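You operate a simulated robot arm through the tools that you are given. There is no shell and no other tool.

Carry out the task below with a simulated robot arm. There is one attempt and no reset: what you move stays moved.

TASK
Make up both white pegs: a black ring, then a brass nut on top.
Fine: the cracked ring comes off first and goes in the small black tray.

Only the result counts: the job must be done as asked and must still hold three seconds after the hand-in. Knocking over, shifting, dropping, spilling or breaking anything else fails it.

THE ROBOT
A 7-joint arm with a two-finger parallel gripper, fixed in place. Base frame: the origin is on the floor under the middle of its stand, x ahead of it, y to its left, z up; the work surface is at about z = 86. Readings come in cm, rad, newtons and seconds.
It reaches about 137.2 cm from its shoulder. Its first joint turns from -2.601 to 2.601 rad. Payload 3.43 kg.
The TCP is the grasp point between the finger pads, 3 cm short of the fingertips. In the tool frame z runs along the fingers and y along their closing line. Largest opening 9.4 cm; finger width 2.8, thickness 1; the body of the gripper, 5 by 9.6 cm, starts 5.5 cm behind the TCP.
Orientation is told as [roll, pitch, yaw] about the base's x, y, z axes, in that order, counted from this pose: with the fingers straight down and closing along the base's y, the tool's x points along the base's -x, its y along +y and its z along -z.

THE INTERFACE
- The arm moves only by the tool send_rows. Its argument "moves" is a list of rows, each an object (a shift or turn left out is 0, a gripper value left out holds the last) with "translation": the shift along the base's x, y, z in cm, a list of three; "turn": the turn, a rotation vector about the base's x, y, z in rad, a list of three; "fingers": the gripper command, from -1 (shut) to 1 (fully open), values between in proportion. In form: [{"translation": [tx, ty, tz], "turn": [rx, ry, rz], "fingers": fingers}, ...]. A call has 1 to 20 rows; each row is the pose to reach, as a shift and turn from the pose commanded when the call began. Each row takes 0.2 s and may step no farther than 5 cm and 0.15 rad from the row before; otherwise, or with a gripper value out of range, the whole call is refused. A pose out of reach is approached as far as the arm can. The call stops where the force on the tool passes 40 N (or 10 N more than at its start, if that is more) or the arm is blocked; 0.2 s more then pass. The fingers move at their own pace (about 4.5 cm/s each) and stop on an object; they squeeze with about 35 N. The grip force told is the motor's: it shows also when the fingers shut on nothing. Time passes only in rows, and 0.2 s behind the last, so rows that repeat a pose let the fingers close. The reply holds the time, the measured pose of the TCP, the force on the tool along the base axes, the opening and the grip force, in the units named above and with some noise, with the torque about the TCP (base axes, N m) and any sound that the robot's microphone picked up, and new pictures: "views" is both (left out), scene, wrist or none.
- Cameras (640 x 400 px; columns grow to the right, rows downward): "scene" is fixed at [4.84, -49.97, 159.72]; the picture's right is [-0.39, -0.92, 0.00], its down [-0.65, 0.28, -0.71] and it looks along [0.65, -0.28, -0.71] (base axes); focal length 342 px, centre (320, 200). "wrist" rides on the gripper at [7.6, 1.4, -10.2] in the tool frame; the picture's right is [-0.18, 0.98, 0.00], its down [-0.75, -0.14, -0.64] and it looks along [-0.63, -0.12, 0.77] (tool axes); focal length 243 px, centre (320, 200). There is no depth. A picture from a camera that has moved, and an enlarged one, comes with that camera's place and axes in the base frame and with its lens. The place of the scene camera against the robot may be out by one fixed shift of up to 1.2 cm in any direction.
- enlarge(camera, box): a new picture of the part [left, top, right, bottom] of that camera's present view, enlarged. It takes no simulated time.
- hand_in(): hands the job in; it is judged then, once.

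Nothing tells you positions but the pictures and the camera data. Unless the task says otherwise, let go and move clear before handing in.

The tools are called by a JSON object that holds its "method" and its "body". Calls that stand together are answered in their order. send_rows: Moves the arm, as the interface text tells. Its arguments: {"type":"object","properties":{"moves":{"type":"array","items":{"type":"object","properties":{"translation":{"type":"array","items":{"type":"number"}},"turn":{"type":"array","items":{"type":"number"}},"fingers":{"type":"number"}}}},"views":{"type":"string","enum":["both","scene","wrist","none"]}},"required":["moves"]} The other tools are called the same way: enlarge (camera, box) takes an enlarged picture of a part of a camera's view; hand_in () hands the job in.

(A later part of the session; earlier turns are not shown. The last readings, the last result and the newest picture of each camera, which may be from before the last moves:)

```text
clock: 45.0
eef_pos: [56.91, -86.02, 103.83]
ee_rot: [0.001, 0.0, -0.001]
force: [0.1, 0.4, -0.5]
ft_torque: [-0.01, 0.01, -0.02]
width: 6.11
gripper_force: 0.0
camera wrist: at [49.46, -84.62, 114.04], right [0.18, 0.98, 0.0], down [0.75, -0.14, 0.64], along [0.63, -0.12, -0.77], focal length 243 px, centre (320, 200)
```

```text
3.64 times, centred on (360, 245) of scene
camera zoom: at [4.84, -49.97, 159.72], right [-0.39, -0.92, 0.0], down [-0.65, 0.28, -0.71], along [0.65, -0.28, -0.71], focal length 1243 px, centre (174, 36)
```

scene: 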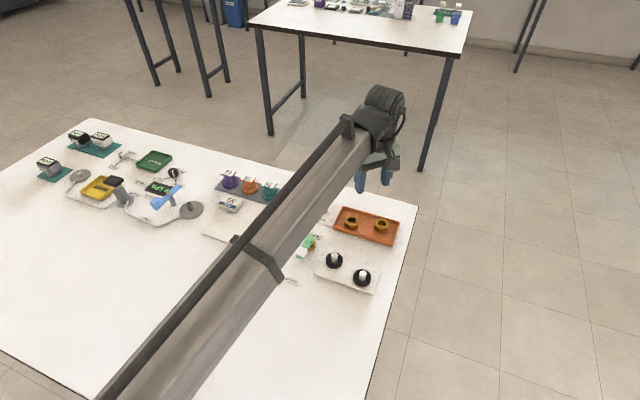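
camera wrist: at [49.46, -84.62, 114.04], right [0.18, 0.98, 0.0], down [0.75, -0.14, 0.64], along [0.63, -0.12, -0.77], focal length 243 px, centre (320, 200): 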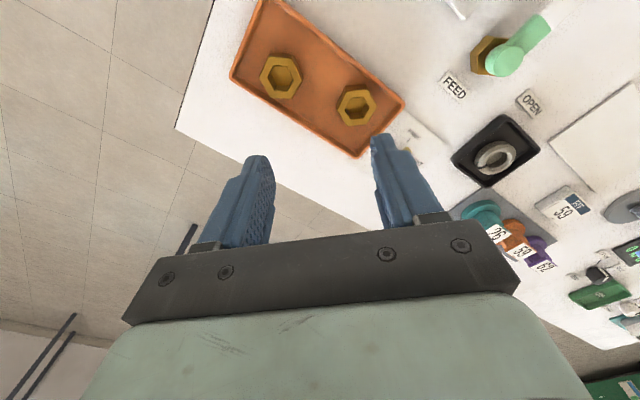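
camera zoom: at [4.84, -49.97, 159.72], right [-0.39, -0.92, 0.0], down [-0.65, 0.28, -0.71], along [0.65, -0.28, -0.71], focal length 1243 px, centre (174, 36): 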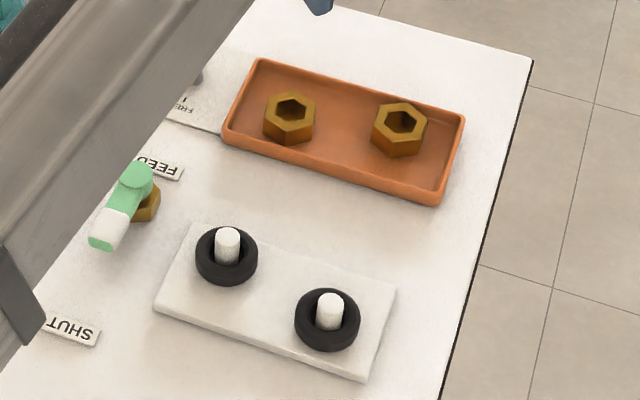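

Both rings are seated. Now I'll look closely at each nut's orientation in the tray.

{"method": "enlarge", "body": {"camera": "wrist", "box": [325, 75, 385, 130]}}

{"method": "enlarge", "body": {"camera": "wrist", "box": [250, 45, 310, 105]}}

{"method": "enlarge", "body": {"camera": "wrist", "box": [220, 0, 420, 165]}}

{"method": "enlarge", "body": {"camera": "scene", "box": [330, 200, 410, 250]}}

```text
7.27 times, centred on (355, 102) of wrist
camera zoom: at [49.46, -84.62, 114.04], right [0.18, 0.98, 0.0], down [0.75, -0.14, 0.64], along [0.63, -0.12, -0.77], focal length 1764 px, centre (66, 909)
```

zoom: 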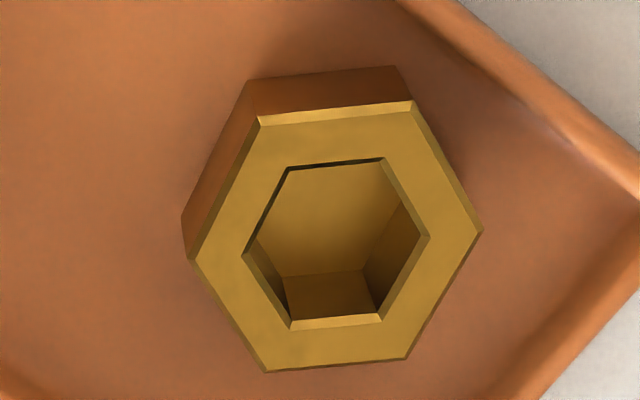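

```text
6.67 times, centred on (280, 75) of wrist
camera zoom: at [49.46, -84.62, 114.04], right [0.18, 0.98, 0.0], down [0.75, -0.14, 0.64], along [0.63, -0.12, -0.77], focal length 1618 px, centre (587, 1033)
```

zoom: 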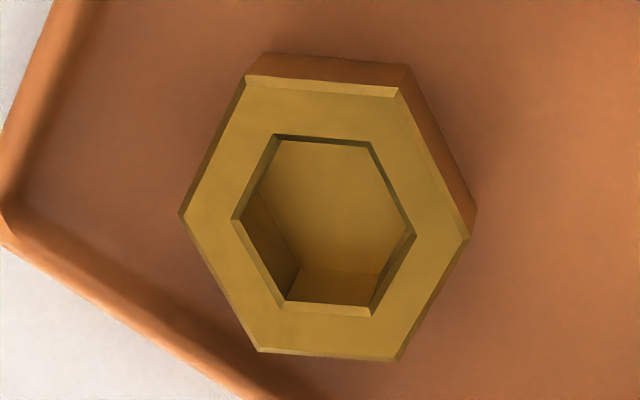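

```text
2.42 times, centred on (320, 82) of wrist
camera zoom: at [49.46, -84.62, 114.04], right [0.18, 0.98, 0.0], down [0.75, -0.14, 0.64], along [0.63, -0.12, -0.77], focal length 588 px, centre (320, 485)
```

zoom: 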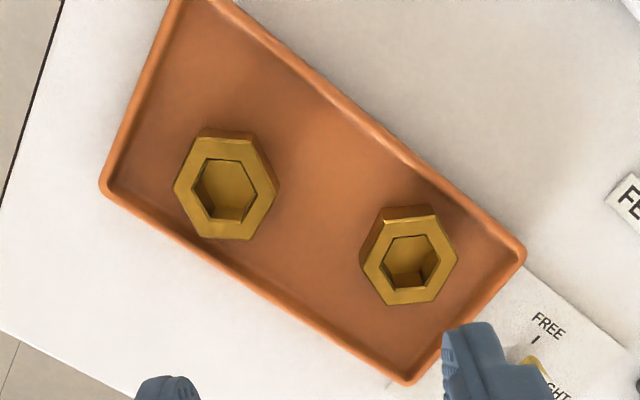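

```text
8.00 times, centred on (370, 225) of scene
camera zoom: at [4.84, -49.97, 159.72], right [-0.39, -0.92, 0.0], down [-0.65, 0.28, -0.71], along [0.65, -0.28, -0.71], focal length 2735 px, centre (-80, 0)
```

zoom: 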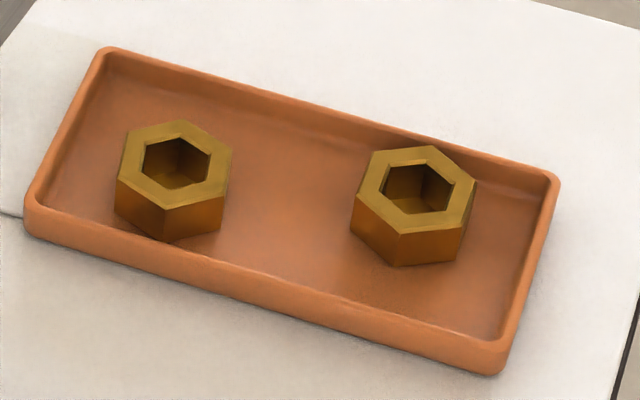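

The nuts are hexagonal, 3.6 cm across flats, with tops near z = 88.5. Nut 1 is at (59.0, -82.4) and nut 2 at (54.8, -89.5). The tray's long side is the roomier way to close, so for nut 1 I'll turn the gripper by -0.60 rad to meet two flats and hover over it.

{"method": "send_rows", "body": {"moves": [{"translation": [0.4, 0.7, 0], "turn": [0, 0, -0.12], "fingers": 0}, {"translation": [0.8, 1.4, 0], "turn": [0, 0, -0.24], "fingers": 0}, {"translation": [1.2, 2.1, -1], "turn": [0, 0, -0.36], "fingers": 0}, {"translation": [1.6, 2.8, -2], "turn": [0, 0, -0.48], "fingers": 0}, {"translation": [2.1, 3.6, -3.5], "turn": [0, 0, -0.602], "fingers": 0}, {"translation": [2.1, 3.6, -4], "turn": [0, 0, -0.602], "fingers": 0}, {"translation": [2.1, 3.6, -4], "turn": [0, 0, -0.602], "fingers": 0}]}}

{"method": "enlarge", "body": {"camera": "wrist", "box": [240, 50, 400, 170]}}

{"method": "enlarge", "body": {"camera": "scene", "box": [320, 190, 410, 260]}}

```text
clock: 46.6
eef_pos: [58.99, -82.01, 99.5]
ee_rot: [0.0, 0.0, -0.603]
force: [0.1, -0.2, -0.1]
ft_torque: [0.01, 0.03, 0.03]
width: 4.69
gripper_force: 0.1
camera wrist: at [53.52, -76.6, 109.77], right [0.71, 0.7, 0.0], down [0.54, -0.54, 0.64], along [0.45, -0.46, -0.77], focal length 243 px, centre (320, 200)
```

scene: 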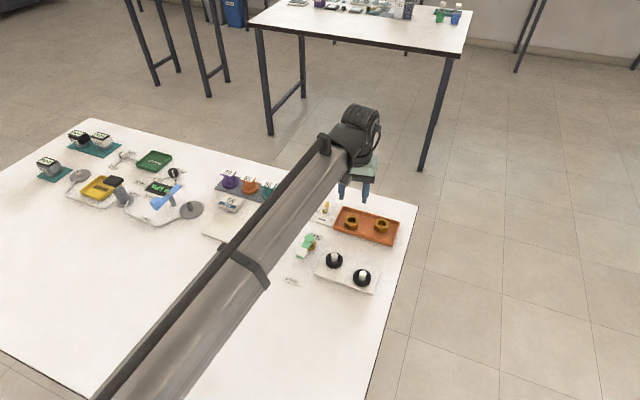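
wrist: 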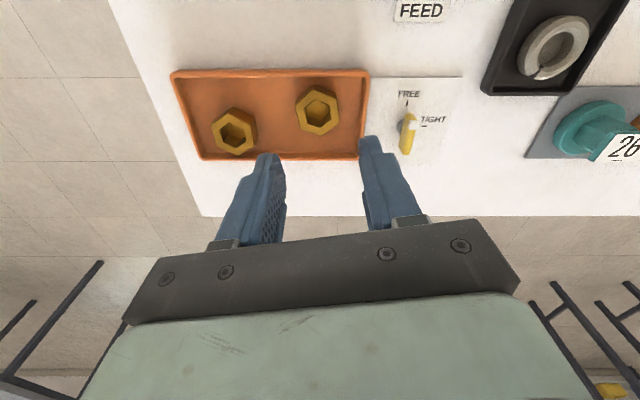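

```text
3.33 times, centred on (320, 110) of wrist
camera zoom: at [53.52, -76.6, 109.77], right [0.71, 0.7, 0.0], down [0.54, -0.54, 0.64], along [0.45, -0.46, -0.77], focal length 809 px, centre (320, 500)
```

zoom: 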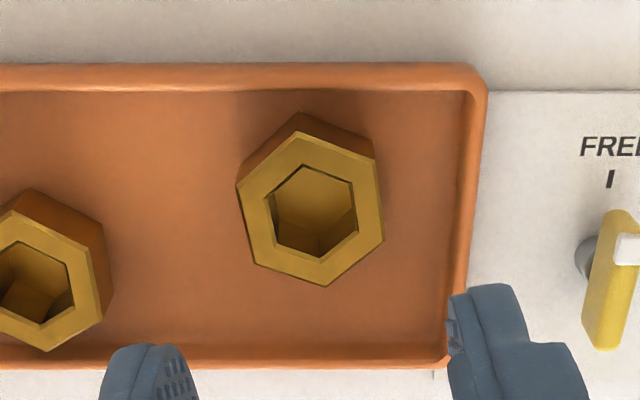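

```text
5.71 times, centred on (365, 225) of scene
camera zoom: at [4.84, -49.97, 159.72], right [-0.39, -0.92, 0.0], down [-0.65, 0.28, -0.71], along [0.65, -0.28, -0.71], focal length 1954 px, centre (63, 57)
```

zoom: 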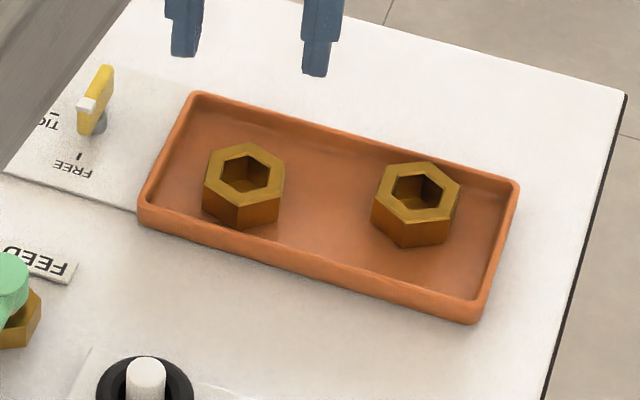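

The gripper lines up with two flats, and the nut is about 0.28 cm toward -y from the TCP. I'll correct and lower to just above it.

{"method": "send_rows", "body": {"moves": [{"translation": [0.02, -0.28, -2], "fingers": 0}, {"translation": [0.02, -0.28, -4], "fingers": 0}, {"translation": [0.02, -0.28, -6], "fingers": 0}, {"translation": [0.02, -0.28, -7.2], "fingers": 0}, {"translation": [0.02, -0.28, -7.2], "fingers": 0}, {"translation": [0.02, -0.28, -7.2], "fingers": 0}]}}

{"method": "enlarge", "body": {"camera": "wrist", "box": [220, 80, 420, 205]}}

{"method": "enlarge", "body": {"camera": "scene", "box": [320, 190, 410, 260]}}

```text
clock: 48.0
eef_pos: [58.94, -82.43, 92.4]
ee_rot: [0.001, 0.0, -0.602]
force: [-0.2, 0.5, -0.9]
ft_torque: [0.0, -0.04, 0.03]
width: 4.71
gripper_force: 0.1
camera wrist: at [53.51, -76.94, 102.65], right [0.71, 0.71, 0.0], down [0.54, -0.54, 0.64], along [0.45, -0.46, -0.77], focal length 243 px, centre (320, 200)
```

scene: 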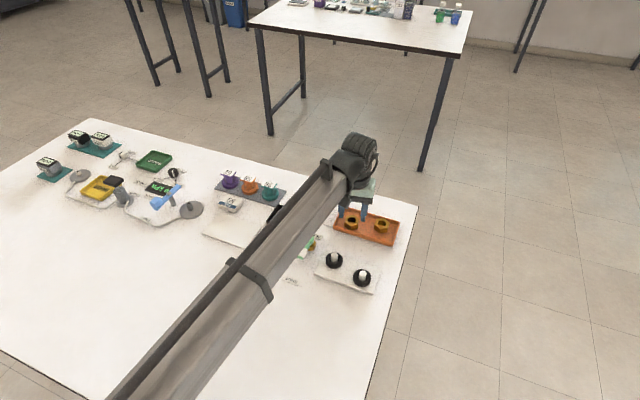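
wrist: 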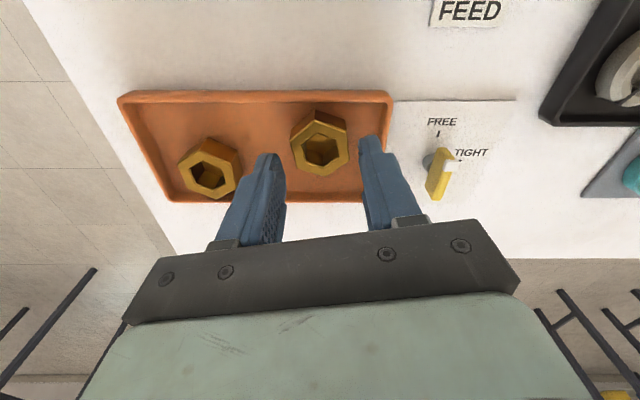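

```text
3.20 times, centred on (320, 142) of wrist
camera zoom: at [53.51, -76.94, 102.65], right [0.71, 0.71, 0.0], down [0.54, -0.54, 0.64], along [0.45, -0.46, -0.77], focal length 776 px, centre (320, 384)
```

zoom: 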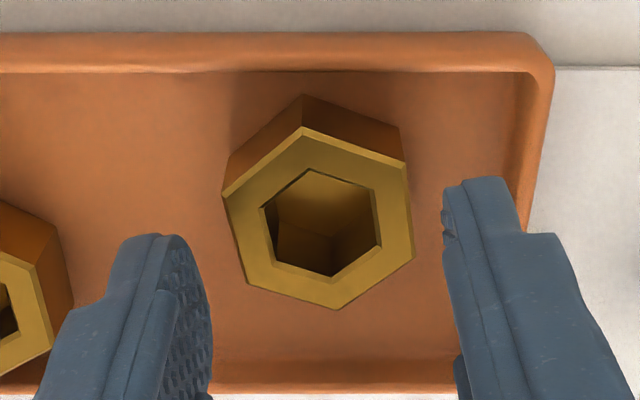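

```text
5.71 times, centred on (365, 225) of scene
camera zoom: at [4.84, -49.97, 159.72], right [-0.39, -0.92, 0.0], down [-0.65, 0.28, -0.71], along [0.65, -0.28, -0.71], focal length 1954 px, centre (63, 57)
```

zoom: 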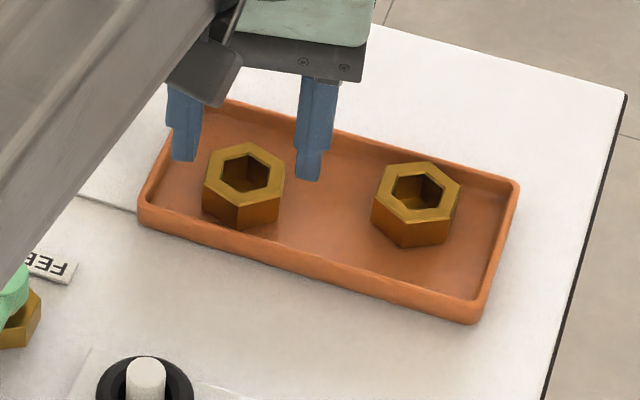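

The nut is centred between the fingers. I'll go down the last 2.4 cm slowly and close.

{"method": "send_rows", "body": {"moves": [{"translation": [0, 0, -0.5], "fingers": 0}, {"translation": [0, 0, -1.0], "fingers": 0}, {"translation": [0, 0, -1.5], "fingers": 0}, {"translation": [0, 0, -2.0], "fingers": 0}, {"translation": [0, 0, -2.3], "fingers": 0}, {"translation": [0, 0, -2.3], "fingers": 0}]}}

{"method": "enlarge", "body": {"camera": "wrist", "box": [220, 80, 420, 205]}}

{"method": "enlarge", "body": {"camera": "scene", "box": [320, 190, 410, 260]}}

```text
clock: 49.4
eef_pos: [59.21, -82.23, 90.38]
ee_rot: [0.0, 0.001, -0.602]
force: [0.4, -0.5, 0.8]
ft_torque: [0.0, -0.01, -0.02]
width: 4.72
gripper_force: 0.0
camera wrist: at [53.71, -76.87, 100.47], right [0.71, 0.71, 0.0], down [0.54, -0.54, 0.64], along [0.45, -0.46, -0.77], focal length 243 px, centre (320, 200)
```

scene: 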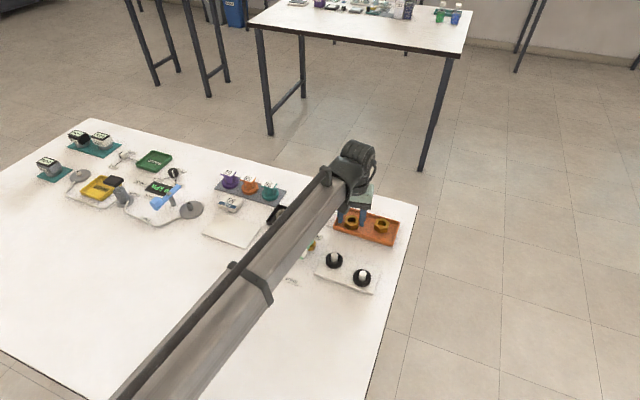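
wrist: 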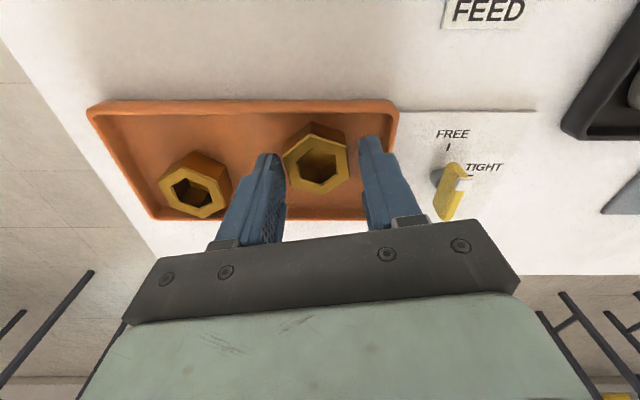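

```text
3.20 times, centred on (320, 142) of wrist
camera zoom: at [53.71, -76.87, 100.47], right [0.71, 0.71, 0.0], down [0.54, -0.54, 0.64], along [0.45, -0.46, -0.77], focal length 776 px, centre (320, 384)
```

zoom: 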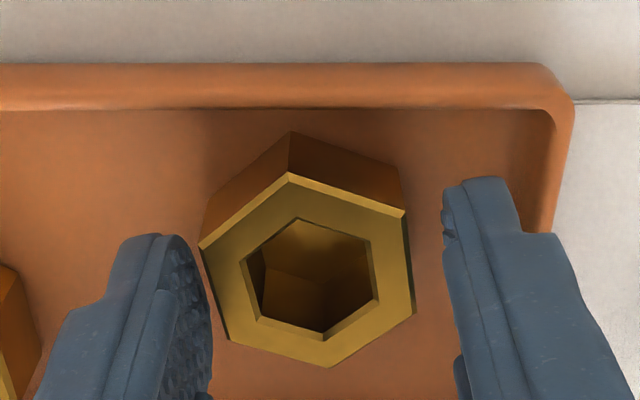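

```text
5.71 times, centred on (365, 225) of scene
camera zoom: at [4.84, -49.97, 159.72], right [-0.39, -0.92, 0.0], down [-0.65, 0.28, -0.71], along [0.65, -0.28, -0.71], focal length 1954 px, centre (63, 57)
```

zoom: 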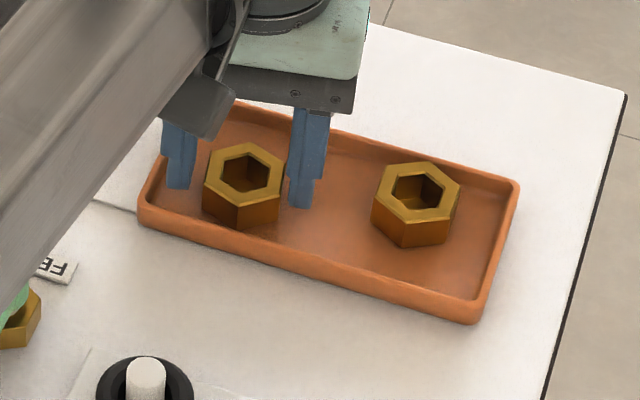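

The TCP drifted about 0.2 cm in +x, so I'll correct that, go down 2 mm more and close on the flats.

{"method": "send_rows", "body": {"moves": [{"translation": [-0.2, 0, -0.1], "fingers": 0}, {"translation": [-0.2, 0, -0.25], "fingers": 0}, {"translation": [-0.2, 0, -0.25], "fingers": 0}, {"translation": [-0.2, 0, -0.25], "fingers": -1}, {"translation": [-0.2, 0, -0.25], "fingers": -1}, {"translation": [-0.2, 0, -0.25], "fingers": -1}, {"translation": [-0.2, 0, -0.25], "fingers": -1}]}}

{"method": "enlarge", "body": {"camera": "wrist", "box": [220, 80, 420, 205]}}

{"method": "enlarge", "body": {"camera": "scene", "box": [320, 190, 410, 260]}}

```text
clock: 51.0
eef_pos: [58.94, -82.36, 89.92]
ee_rot: [0.0, 0.0, -0.601]
force: [0.0, 0.2, 1.0]
ft_torque: [-0.02, -0.02, -0.02]
width: 3.92
gripper_force: 35.0
camera wrist: at [53.46, -76.92, 100.18], right [0.71, 0.71, 0.0], down [0.54, -0.54, 0.64], along [0.45, -0.46, -0.77], focal length 243 px, centre (320, 200)
```

scene: 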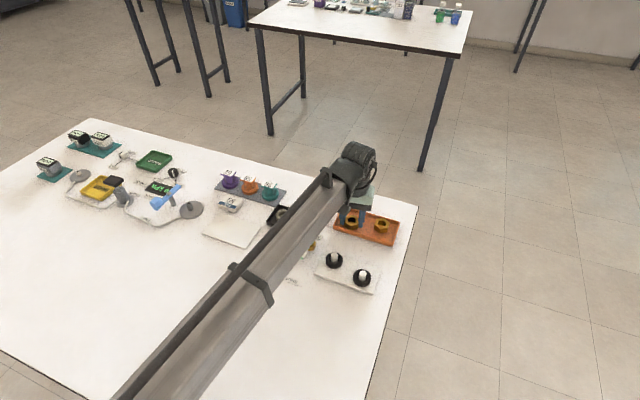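
wrist: 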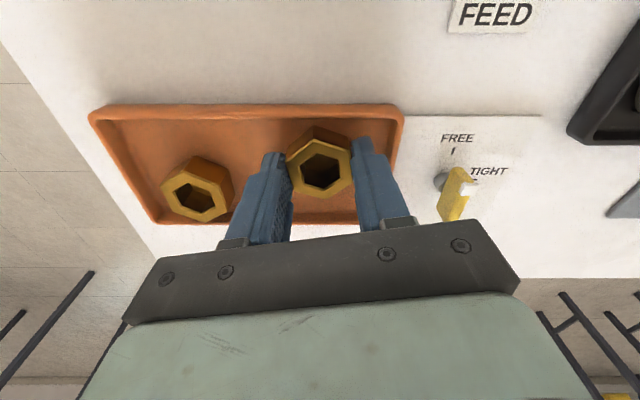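

```text
3.20 times, centred on (320, 142) of wrist
camera zoom: at [53.46, -76.92, 100.18], right [0.71, 0.71, 0.0], down [0.54, -0.54, 0.64], along [0.45, -0.46, -0.77], focal length 776 px, centre (320, 384)
```

zoom: 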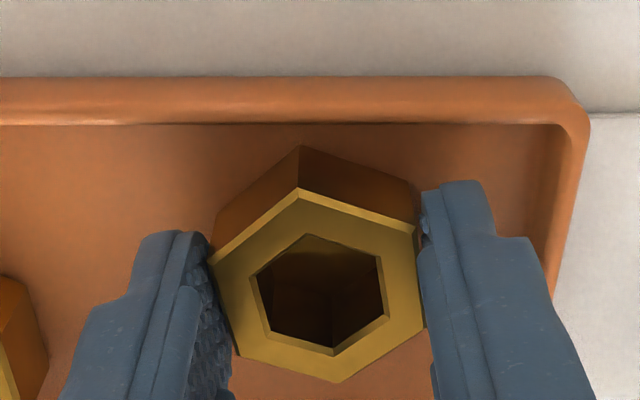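

```text
5.71 times, centred on (365, 225) of scene
camera zoom: at [4.84, -49.97, 159.72], right [-0.39, -0.92, 0.0], down [-0.65, 0.28, -0.71], along [0.65, -0.28, -0.71], focal length 1954 px, centre (63, 57)
```

zoom: 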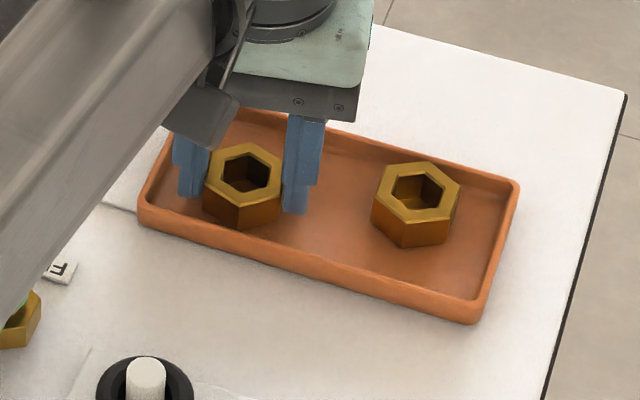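

I hold the nut on its flats, centred on the TCP. I'll lift it straight up, turn back to yaw 0 on the way, and hover over peg 1.

{"method": "send_rows", "body": {"moves": [{"translation": [0, 0, 0.7], "fingers": -1}, {"translation": [0, 0, 2], "fingers": -1}, {"translation": [0, 0, 5], "fingers": -1}, {"translation": [0, 0, 9], "fingers": -1}, {"translation": [-0.5, 0.5, 12], "fingers": -1}, {"translation": [-2.5, 2.5, 12], "turn": [0, 0, 0.12], "fingers": -1}, {"translation": [-4.5, 4.5, 12], "turn": [0, 0, 0.24], "fingers": -1}, {"translation": [-6.5, 6.5, 12], "turn": [0, 0, 0.36], "fingers": -1}, {"translation": [-8.5, 8.5, 11], "turn": [0, 0, 0.48], "fingers": -1}, {"translation": [-9.65, 9.75, 10], "turn": [0, 0, 0.602], "fingers": -1}, {"translation": [-9.65, 9.75, 9], "turn": [0, 0, 0.602], "fingers": -1}, {"translation": [-9.65, 9.75, 9], "turn": [0, 0, 0.602], "fingers": -1}]}}

{"method": "enlarge", "body": {"camera": "wrist", "box": [220, 60, 420, 205]}}

{"method": "enlarge", "body": {"camera": "scene", "box": [300, 200, 400, 290]}}

```text
clock: 53.6
eef_pos: [49.29, -72.51, 98.98]
ee_rot: [0.001, 0.001, -0.001]
force: [0.0, -0.1, -0.6]
ft_torque: [-0.03, -0.05, -0.02]
width: 3.89
gripper_force: 35.0
camera wrist: at [41.63, -71.23, 109.26], right [0.18, 0.98, 0.0], down [0.75, -0.14, 0.64], along [0.63, -0.12, -0.77], focal length 243 px, centre (320, 200)
```

scene: 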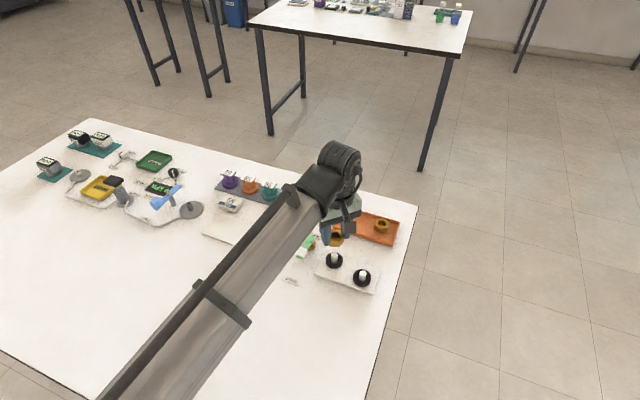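
wrist: 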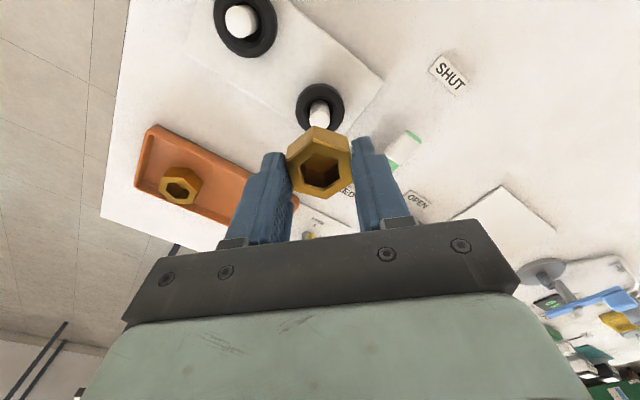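

```text
2.76 times, centred on (320, 132) of wrist
camera zoom: at [41.63, -71.23, 109.26], right [0.18, 0.98, 0.0], down [0.75, -0.14, 0.64], along [0.63, -0.12, -0.77], focal length 669 px, centre (320, 386)
```

zoom: 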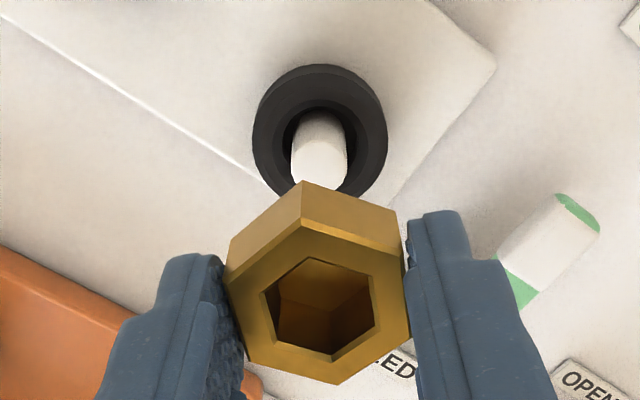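

```text
4.44 times, centred on (350, 245) of scene
camera zoom: at [4.84, -49.97, 159.72], right [-0.39, -0.92, 0.0], down [-0.65, 0.28, -0.71], along [0.65, -0.28, -0.71], focal length 1520 px, centre (187, 0)
```

zoom: 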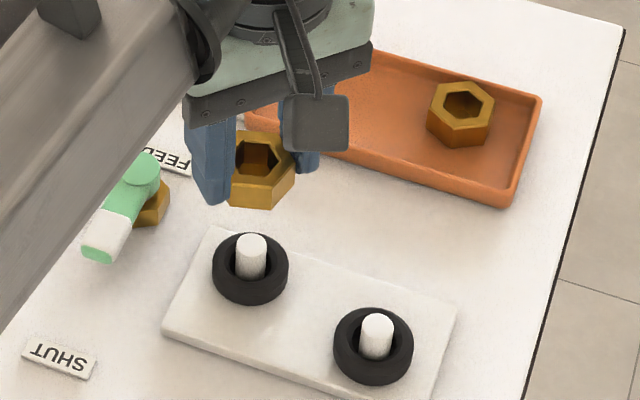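

I'm over peg 1 with the nut. I'll zoom in on the peg top and ring to get the offset precisely.

{"method": "enlarge", "body": {"camera": "wrist", "box": [290, 75, 350, 135]}}

{"method": "enlarge", "body": {"camera": "wrist", "box": [280, 115, 360, 205]}}

```text
6.67 times, centred on (320, 105) of wrist
camera zoom: at [41.63, -71.23, 109.26], right [0.18, 0.98, 0.0], down [0.75, -0.14, 0.64], along [0.63, -0.12, -0.77], focal length 1618 px, centre (320, 833)
```

zoom: 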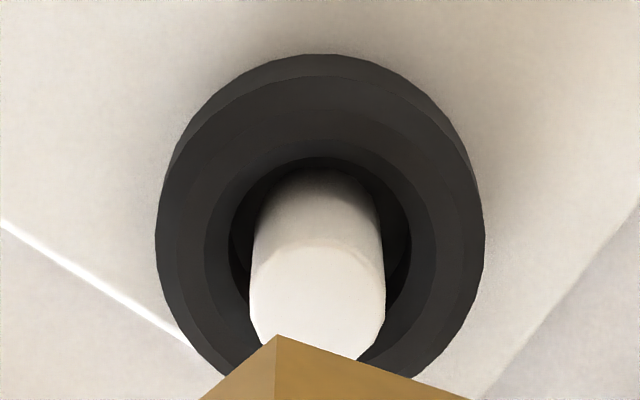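

```text
4.44 times, centred on (320, 160) of wrist
camera zoom: at [41.63, -71.23, 109.26], right [0.18, 0.98, 0.0], down [0.75, -0.14, 0.64], along [0.63, -0.12, -0.77], focal length 1078 px, centre (320, 378)
```

zoom: 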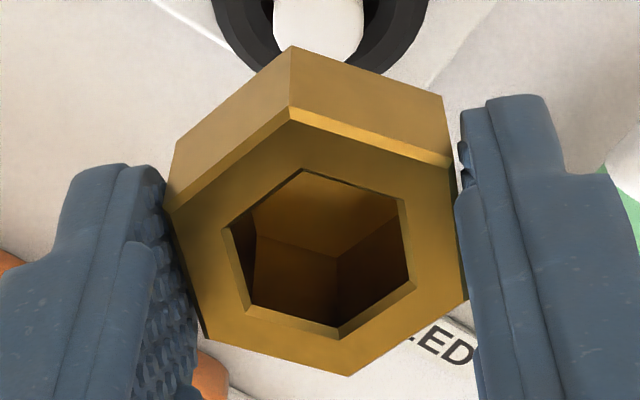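

The peg is within 1 mm of the nut's axis. I'll shift (+0.09, -0.08) and lower the nut to just above the peg.

{"method": "send_rows", "body": {"moves": [{"translation": [0.09, -0.08, -1.5], "fingers": -1}, {"translation": [0.09, -0.08, -3], "fingers": -1}, {"translation": [0.09, -0.08, -4.2], "fingers": -1}, {"translation": [0.09, -0.08, -4.7], "fingers": -1}, {"translation": [0.09, -0.08, -4.7], "fingers": -1}, {"translation": [0.09, -0.08, -4.7], "fingers": -1}]}}

{"method": "enlarge", "body": {"camera": "wrist", "box": [260, 90, 380, 205]}}

{"method": "enlarge", "body": {"camera": "scene", "box": [300, 220, 380, 290]}}

```text
clock: 55.0
eef_pos: [49.23, -72.8, 94.23]
ee_rot: [-0.001, 0.0, 0.001]
force: [-0.4, 0.9, -2.2]
ft_torque: [0.01, 0.01, 0.04]
width: 3.91
gripper_force: 35.1
camera wrist: at [41.71, -71.44, 104.44], right [0.18, 0.98, 0.0], down [0.75, -0.14, 0.64], along [0.63, -0.12, -0.77], focal length 243 px, centre (320, 200)
```

scene: 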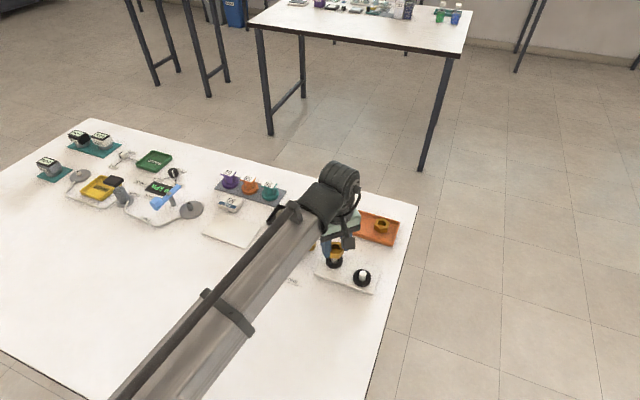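
wrist: 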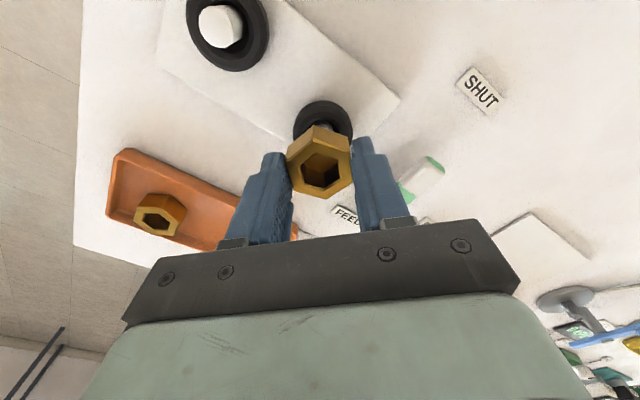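

```text
3.48 times, centred on (320, 148) of wrist
camera zoom: at [41.71, -71.44, 104.44], right [0.18, 0.98, 0.0], down [0.75, -0.14, 0.64], along [0.63, -0.12, -0.77], focal length 844 px, centre (320, 383)
```

zoom: 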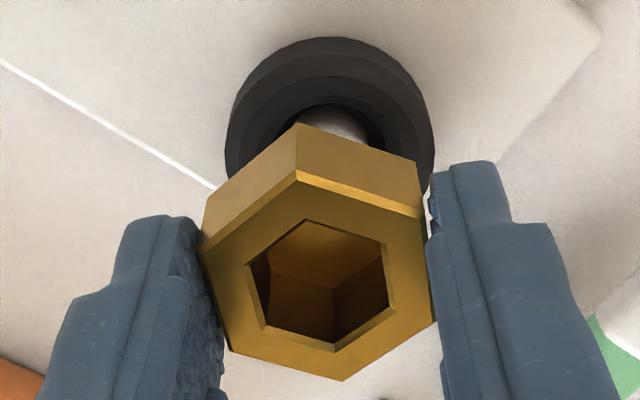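

```text
5.71 times, centred on (340, 255) of scene
camera zoom: at [4.84, -49.97, 159.72], right [-0.39, -0.92, 0.0], down [-0.65, 0.28, -0.71], along [0.65, -0.28, -0.71], focal length 1954 px, centre (206, -114)
```

zoom: 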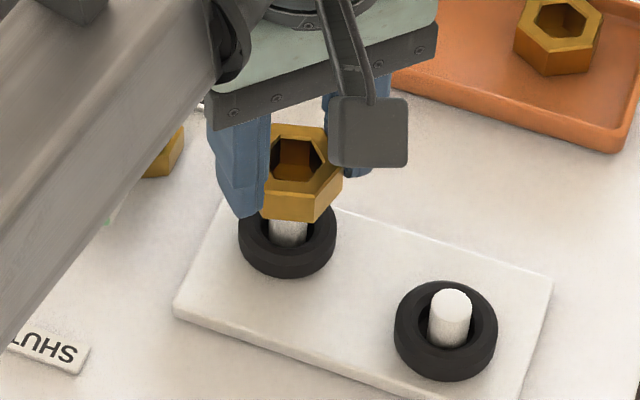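

The ring and peg now appear slightly to the +y side of the nut, so I'll zoom in to measure.

{"method": "enlarge", "body": {"camera": "wrist", "box": [285, 95, 360, 150]}}

{"method": "enlarge", "body": {"camera": "scene", "box": [315, 235, 365, 275]}}

```text
7.27 times, centred on (322, 122) of wrist
camera zoom: at [41.71, -71.44, 104.44], right [0.18, 0.98, 0.0], down [0.75, -0.14, 0.64], along [0.63, -0.12, -0.77], focal length 1764 px, centre (302, 764)
```

zoom: 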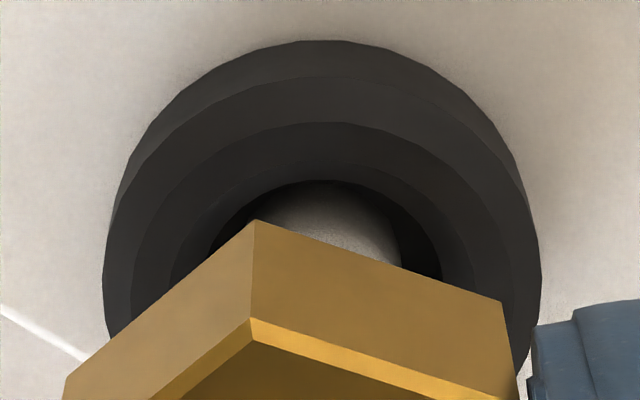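

```text
10.00 times, centred on (340, 255) of scene
camera zoom: at [4.84, -49.97, 159.72], right [-0.39, -0.92, 0.0], down [-0.65, 0.28, -0.71], along [0.65, -0.28, -0.71], focal length 3419 px, centre (120, -350)
```

zoom: 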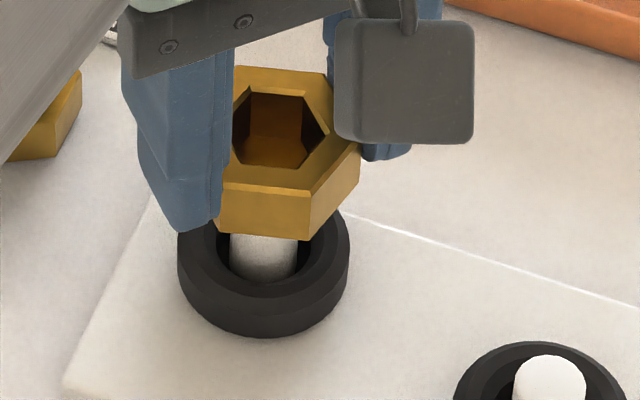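

The nut is about 1.5 mm too far toward -y. I'll correct by (+0.07, +0.15) and lower slowly over the peg.

{"method": "send_rows", "body": {"moves": [{"translation": [0.07, 0.15, 0], "fingers": -1}, {"translation": [0.07, 0.15, 0], "fingers": -1}, {"translation": [0.07, 0.15, -0.3], "fingers": -1}, {"translation": [0.07, 0.15, -0.6], "fingers": -1}, {"translation": [0.07, 0.15, -0.6], "fingers": -1}]}}

{"method": "enlarge", "body": {"camera": "wrist", "box": [260, 90, 380, 205]}}

{"method": "enlarge", "body": {"camera": "scene", "box": [315, 235, 365, 275]}}

```text
clock: 56.2
eef_pos: [49.39, -72.58, 93.61]
ee_rot: [-0.001, 0.001, -0.001]
force: [1.1, 0.3, -1.9]
ft_torque: [0.0, 0.01, 0.0]
width: 3.93
gripper_force: 34.8
camera wrist: at [41.76, -71.21, 103.84], right [0.18, 0.98, 0.0], down [0.75, -0.14, 0.64], along [0.63, -0.12, -0.77], focal length 243 px, centre (320, 200)
```

scene: 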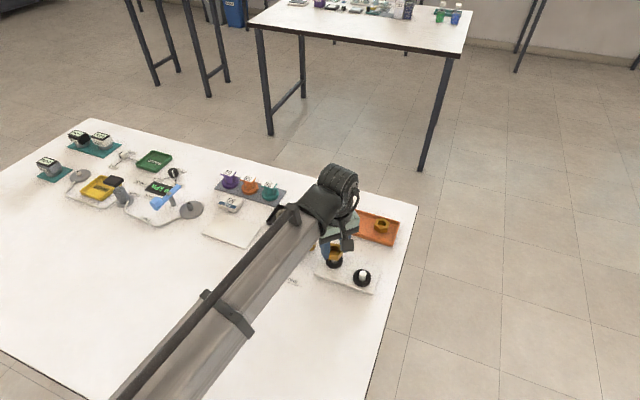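
wrist: 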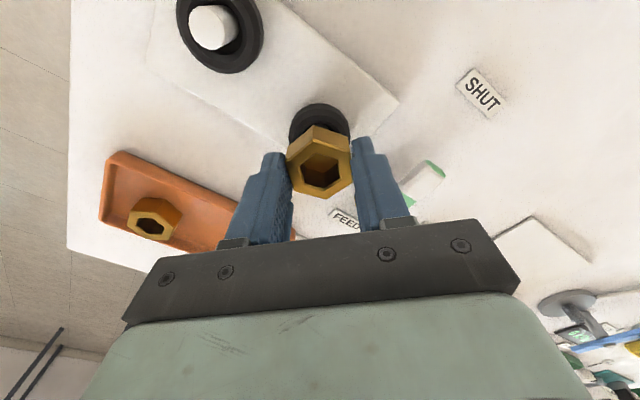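

```text
3.48 times, centred on (320, 148) of wrist
camera zoom: at [41.76, -71.21, 103.84], right [0.18, 0.98, 0.0], down [0.75, -0.14, 0.64], along [0.63, -0.12, -0.77], focal length 844 px, centre (320, 383)
```

zoom: 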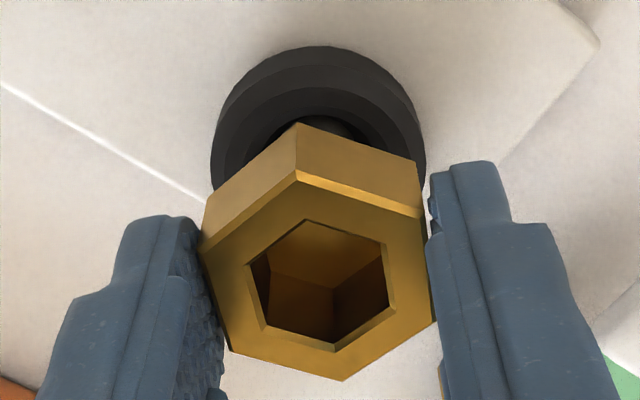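

```text
10.00 times, centred on (340, 255) of scene
camera zoom: at [4.84, -49.97, 159.72], right [-0.39, -0.92, 0.0], down [-0.65, 0.28, -0.71], along [0.65, -0.28, -0.71], focal length 3419 px, centre (120, -350)
```

zoom: 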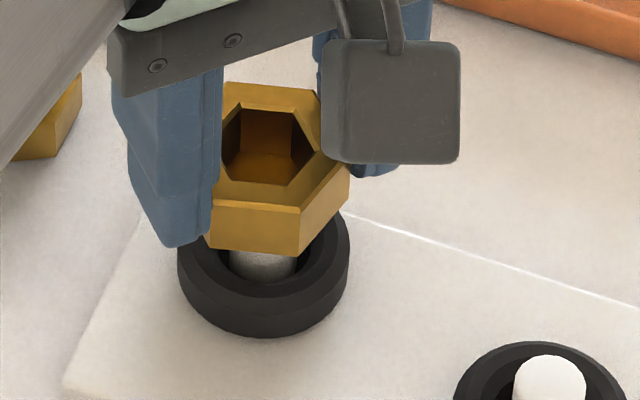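

The alignment looks good in both views now. I'll lower 1 cm more to see the peg enter the nut.

{"method": "send_rows", "body": {"moves": [{"translation": [-0.04, -0.05, -0.3], "fingers": -1}, {"translation": [-0.04, -0.05, -0.6], "fingers": -1}, {"translation": [-0.04, -0.05, -0.9], "fingers": -1}, {"translation": [-0.04, -0.05, -0.9], "fingers": -1}], "views": "wrist"}}

{"method": "enlarge", "body": {"camera": "wrist", "box": [260, 90, 380, 205]}}

{"method": "enlarge", "body": {"camera": "scene", "box": [315, 235, 365, 275]}}

```text
clock: 57.2
eef_pos: [49.22, -72.67, 92.66]
ee_rot: [0.001, 0.0, 0.001]
force: [0.2, 0.5, -0.6]
ft_torque: [0.03, 0.01, 0.01]
width: 3.94
gripper_force: 35.0
camera wrist: at [41.72, -71.27, 102.92], right [0.18, 0.98, 0.0], down [0.75, -0.14, 0.64], along [0.63, -0.12, -0.77], focal length 243 px, centre (320, 200)
```

wrist: 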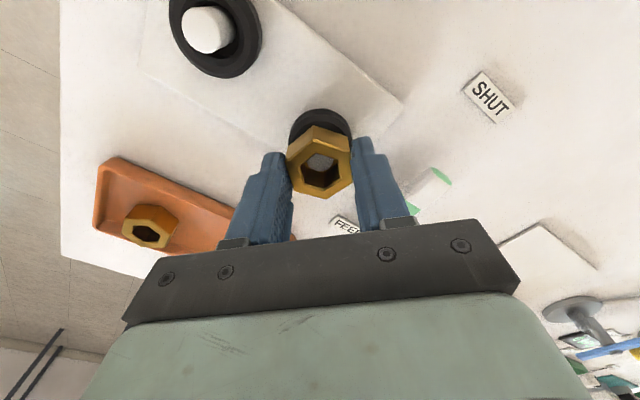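

```text
3.48 times, centred on (320, 148) of wrist
camera zoom: at [41.72, -71.27, 102.92], right [0.18, 0.98, 0.0], down [0.75, -0.14, 0.64], along [0.63, -0.12, -0.77], focal length 844 px, centre (320, 383)
```

zoom: 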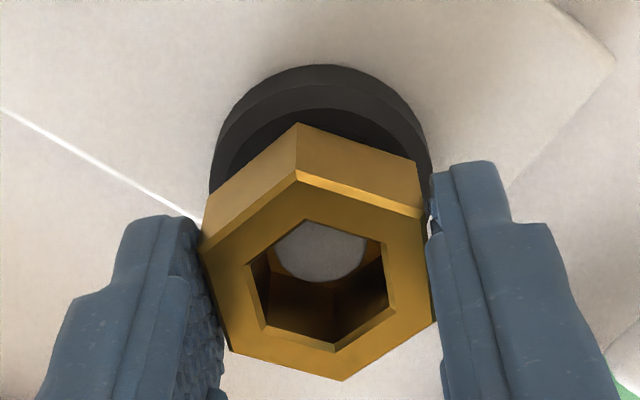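

```text
10.00 times, centred on (340, 255) of scene
camera zoom: at [4.84, -49.97, 159.72], right [-0.39, -0.92, 0.0], down [-0.65, 0.28, -0.71], along [0.65, -0.28, -0.71], focal length 3419 px, centre (120, -350)
```

zoom: 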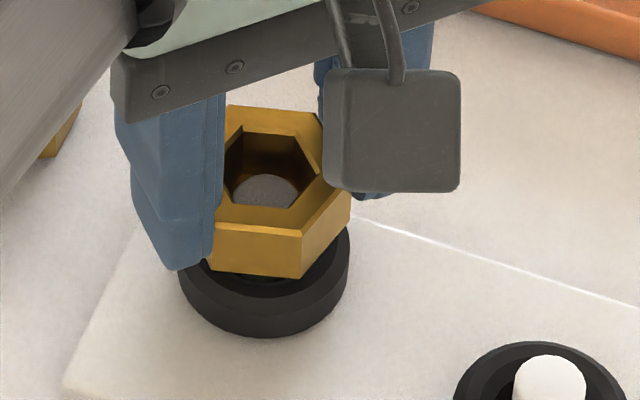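

The peg is inside the nut's hole. I'll nudge -0.08 in x and lower in small steps until the nut rests on the ring.

{"method": "send_rows", "body": {"moves": [{"translation": [-0.08, 0, -0.2], "fingers": -1}, {"translation": [-0.08, 0, -0.4], "fingers": -1}, {"translation": [-0.08, 0, -0.5], "fingers": -1}, {"translation": [-0.08, 0, -0.5], "fingers": -1}], "views": "wrist"}}

{"method": "enlarge", "body": {"camera": "wrist", "box": [260, 90, 380, 205]}}

{"method": "enlarge", "body": {"camera": "scene", "box": [315, 235, 365, 275]}}

```text
clock: 58.2
eef_pos: [49.24, -72.68, 92.29]
ee_rot: [0.0, 0.001, -0.001]
force: [0.0, -0.4, -0.5]
ft_torque: [0.01, -0.01, -0.02]
width: 3.91
gripper_force: 34.7
camera wrist: at [41.69, -71.26, 102.46], right [0.18, 0.98, 0.0], down [0.75, -0.14, 0.64], along [0.63, -0.12, -0.77], focal length 243 px, centre (320, 200)
```

wrist: 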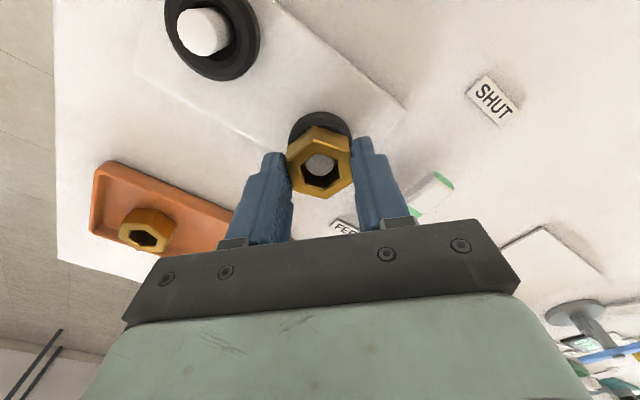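

```text
3.48 times, centred on (320, 148) of wrist
camera zoom: at [41.69, -71.26, 102.46], right [0.18, 0.98, 0.0], down [0.75, -0.14, 0.64], along [0.63, -0.12, -0.77], focal length 844 px, centre (320, 383)
```

zoom: 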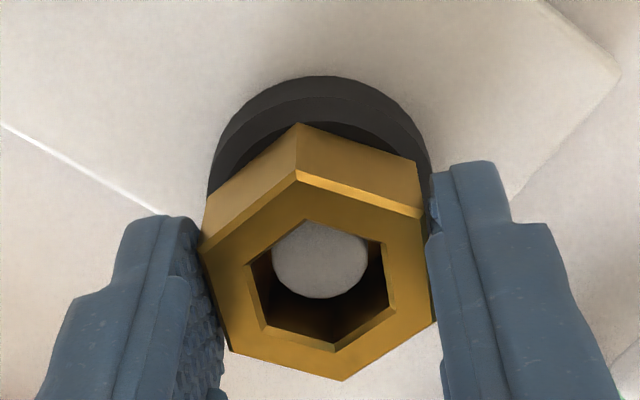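

```text
10.00 times, centred on (340, 255) of scene
camera zoom: at [4.84, -49.97, 159.72], right [-0.39, -0.92, 0.0], down [-0.65, 0.28, -0.71], along [0.65, -0.28, -0.71], focal length 3419 px, centre (120, -350)
```

zoom: 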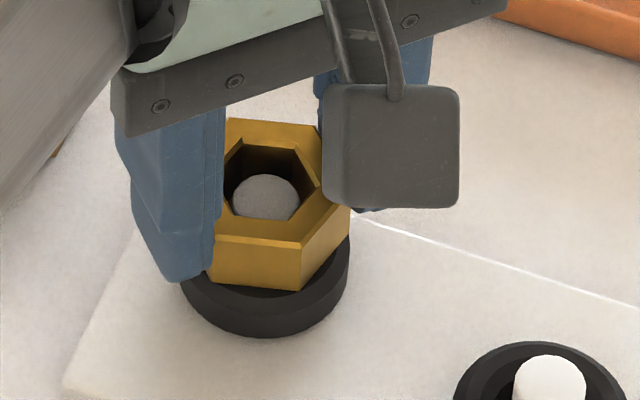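

The peg is concentric in the nut. I'll keep lowering in 1 mm steps until light contact.

{"method": "send_rows", "body": {"moves": [{"translation": [0, 0, -0.15], "fingers": -1}, {"translation": [0, 0, -0.3], "fingers": -1}, {"translation": [0, 0, -0.3], "fingers": -1}], "views": "none"}}

{"method": "enlarge", "body": {"camera": "scene", "box": [315, 235, 365, 275]}}

```text
clock: 59.0
eef_pos: [49.3, -72.62, 92.01]
ee_rot: [-0.001, -0.003, 0.0]
force: [3.8, -2.3, 25.0]
ft_torque: [-0.07, -0.1, 0.02]
width: 3.94
gripper_force: 35.0
```

```text
10.00 times, centred on (340, 255) of scene
camera zoom: at [4.84, -49.97, 159.72], right [-0.39, -0.92, 0.0], down [-0.65, 0.28, -0.71], along [0.65, -0.28, -0.71], focal length 3419 px, centre (120, -350)
```

zoom: 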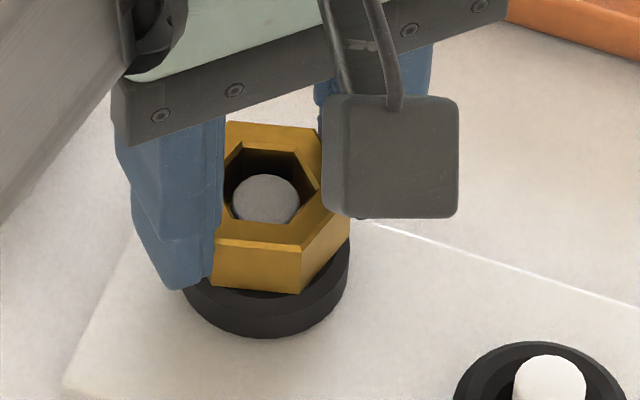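

The nut rests on the ring (25 N contact). I'll ease up 1 mm, open the fingers and rise.

{"method": "send_rows", "body": {"moves": [{"translation": [0, 0, 0.12], "fingers": -1}, {"translation": [0, 0, 0.12], "fingers": -0.1}, {"translation": [0, 0, 0.12], "fingers": 0.1}, {"translation": [0, 0, 0.12], "fingers": 0.1}, {"translation": [0, 0, 0.12], "fingers": 0.1}, {"translation": [0, 0, 0.8], "fingers": 0.1}, {"translation": [0, 0, 2.5], "fingers": 0.1}, {"translation": [0, 0, 5], "fingers": 0.1}, {"translation": [0, 0, 8], "fingers": 0.1}, {"translation": [0, 0, 8], "fingers": 0.1}]}}

{"method": "enlarge", "body": {"camera": "wrist", "box": [260, 60, 380, 150]}}

{"method": "enlarge", "body": {"camera": "scene", "box": [300, 210, 410, 295]}}

```text
clock: 61.2
eef_pos: [49.33, -72.54, 99.93]
ee_rot: [0.0, -0.001, -0.001]
force: [-1.0, -0.1, 0.2]
ft_torque: [0.02, 0.03, -0.03]
width: 5.16
gripper_force: 0.1
camera wrist: at [41.72, -71.14, 110.11], right [0.18, 0.98, 0.0], down [0.75, -0.14, 0.64], along [0.63, -0.12, -0.77], focal length 243 px, centre (320, 200)
```

scene: 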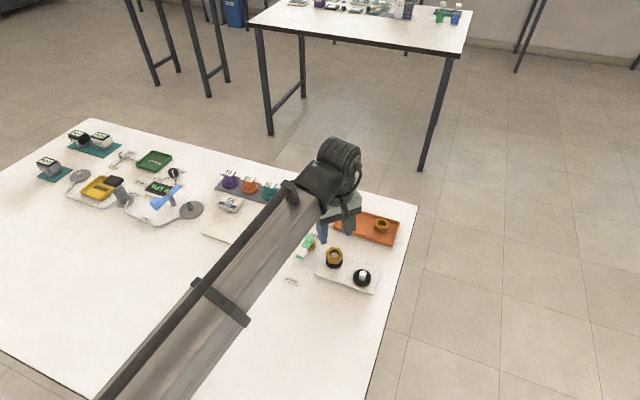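
wrist: 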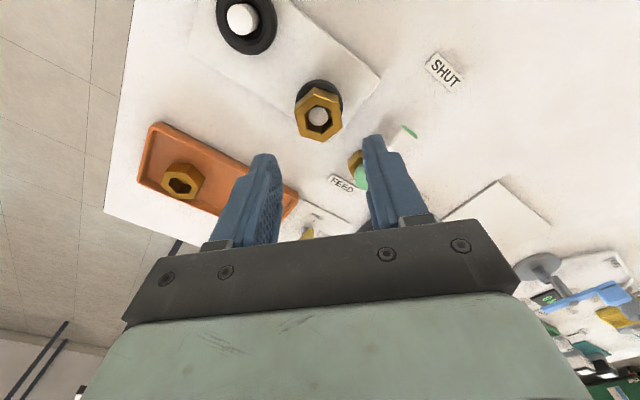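

```text
4.44 times, centred on (320, 105) of wrist
camera zoom: at [41.72, -71.14, 110.11], right [0.18, 0.98, 0.0], down [0.75, -0.14, 0.64], along [0.63, -0.12, -0.77], focal length 1078 px, centre (320, 622)
```

zoom: 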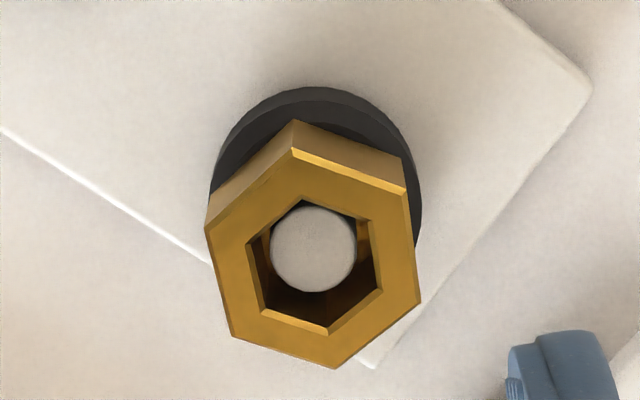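

```text
4.71 times, centred on (355, 252) of scene
camera zoom: at [4.84, -49.97, 159.72], right [-0.39, -0.92, 0.0], down [-0.65, 0.28, -0.71], along [0.65, -0.28, -0.71], focal length 1609 px, centre (155, -47)
```

zoom: 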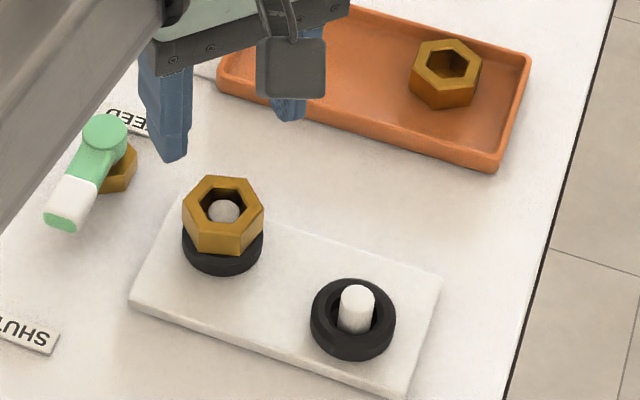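

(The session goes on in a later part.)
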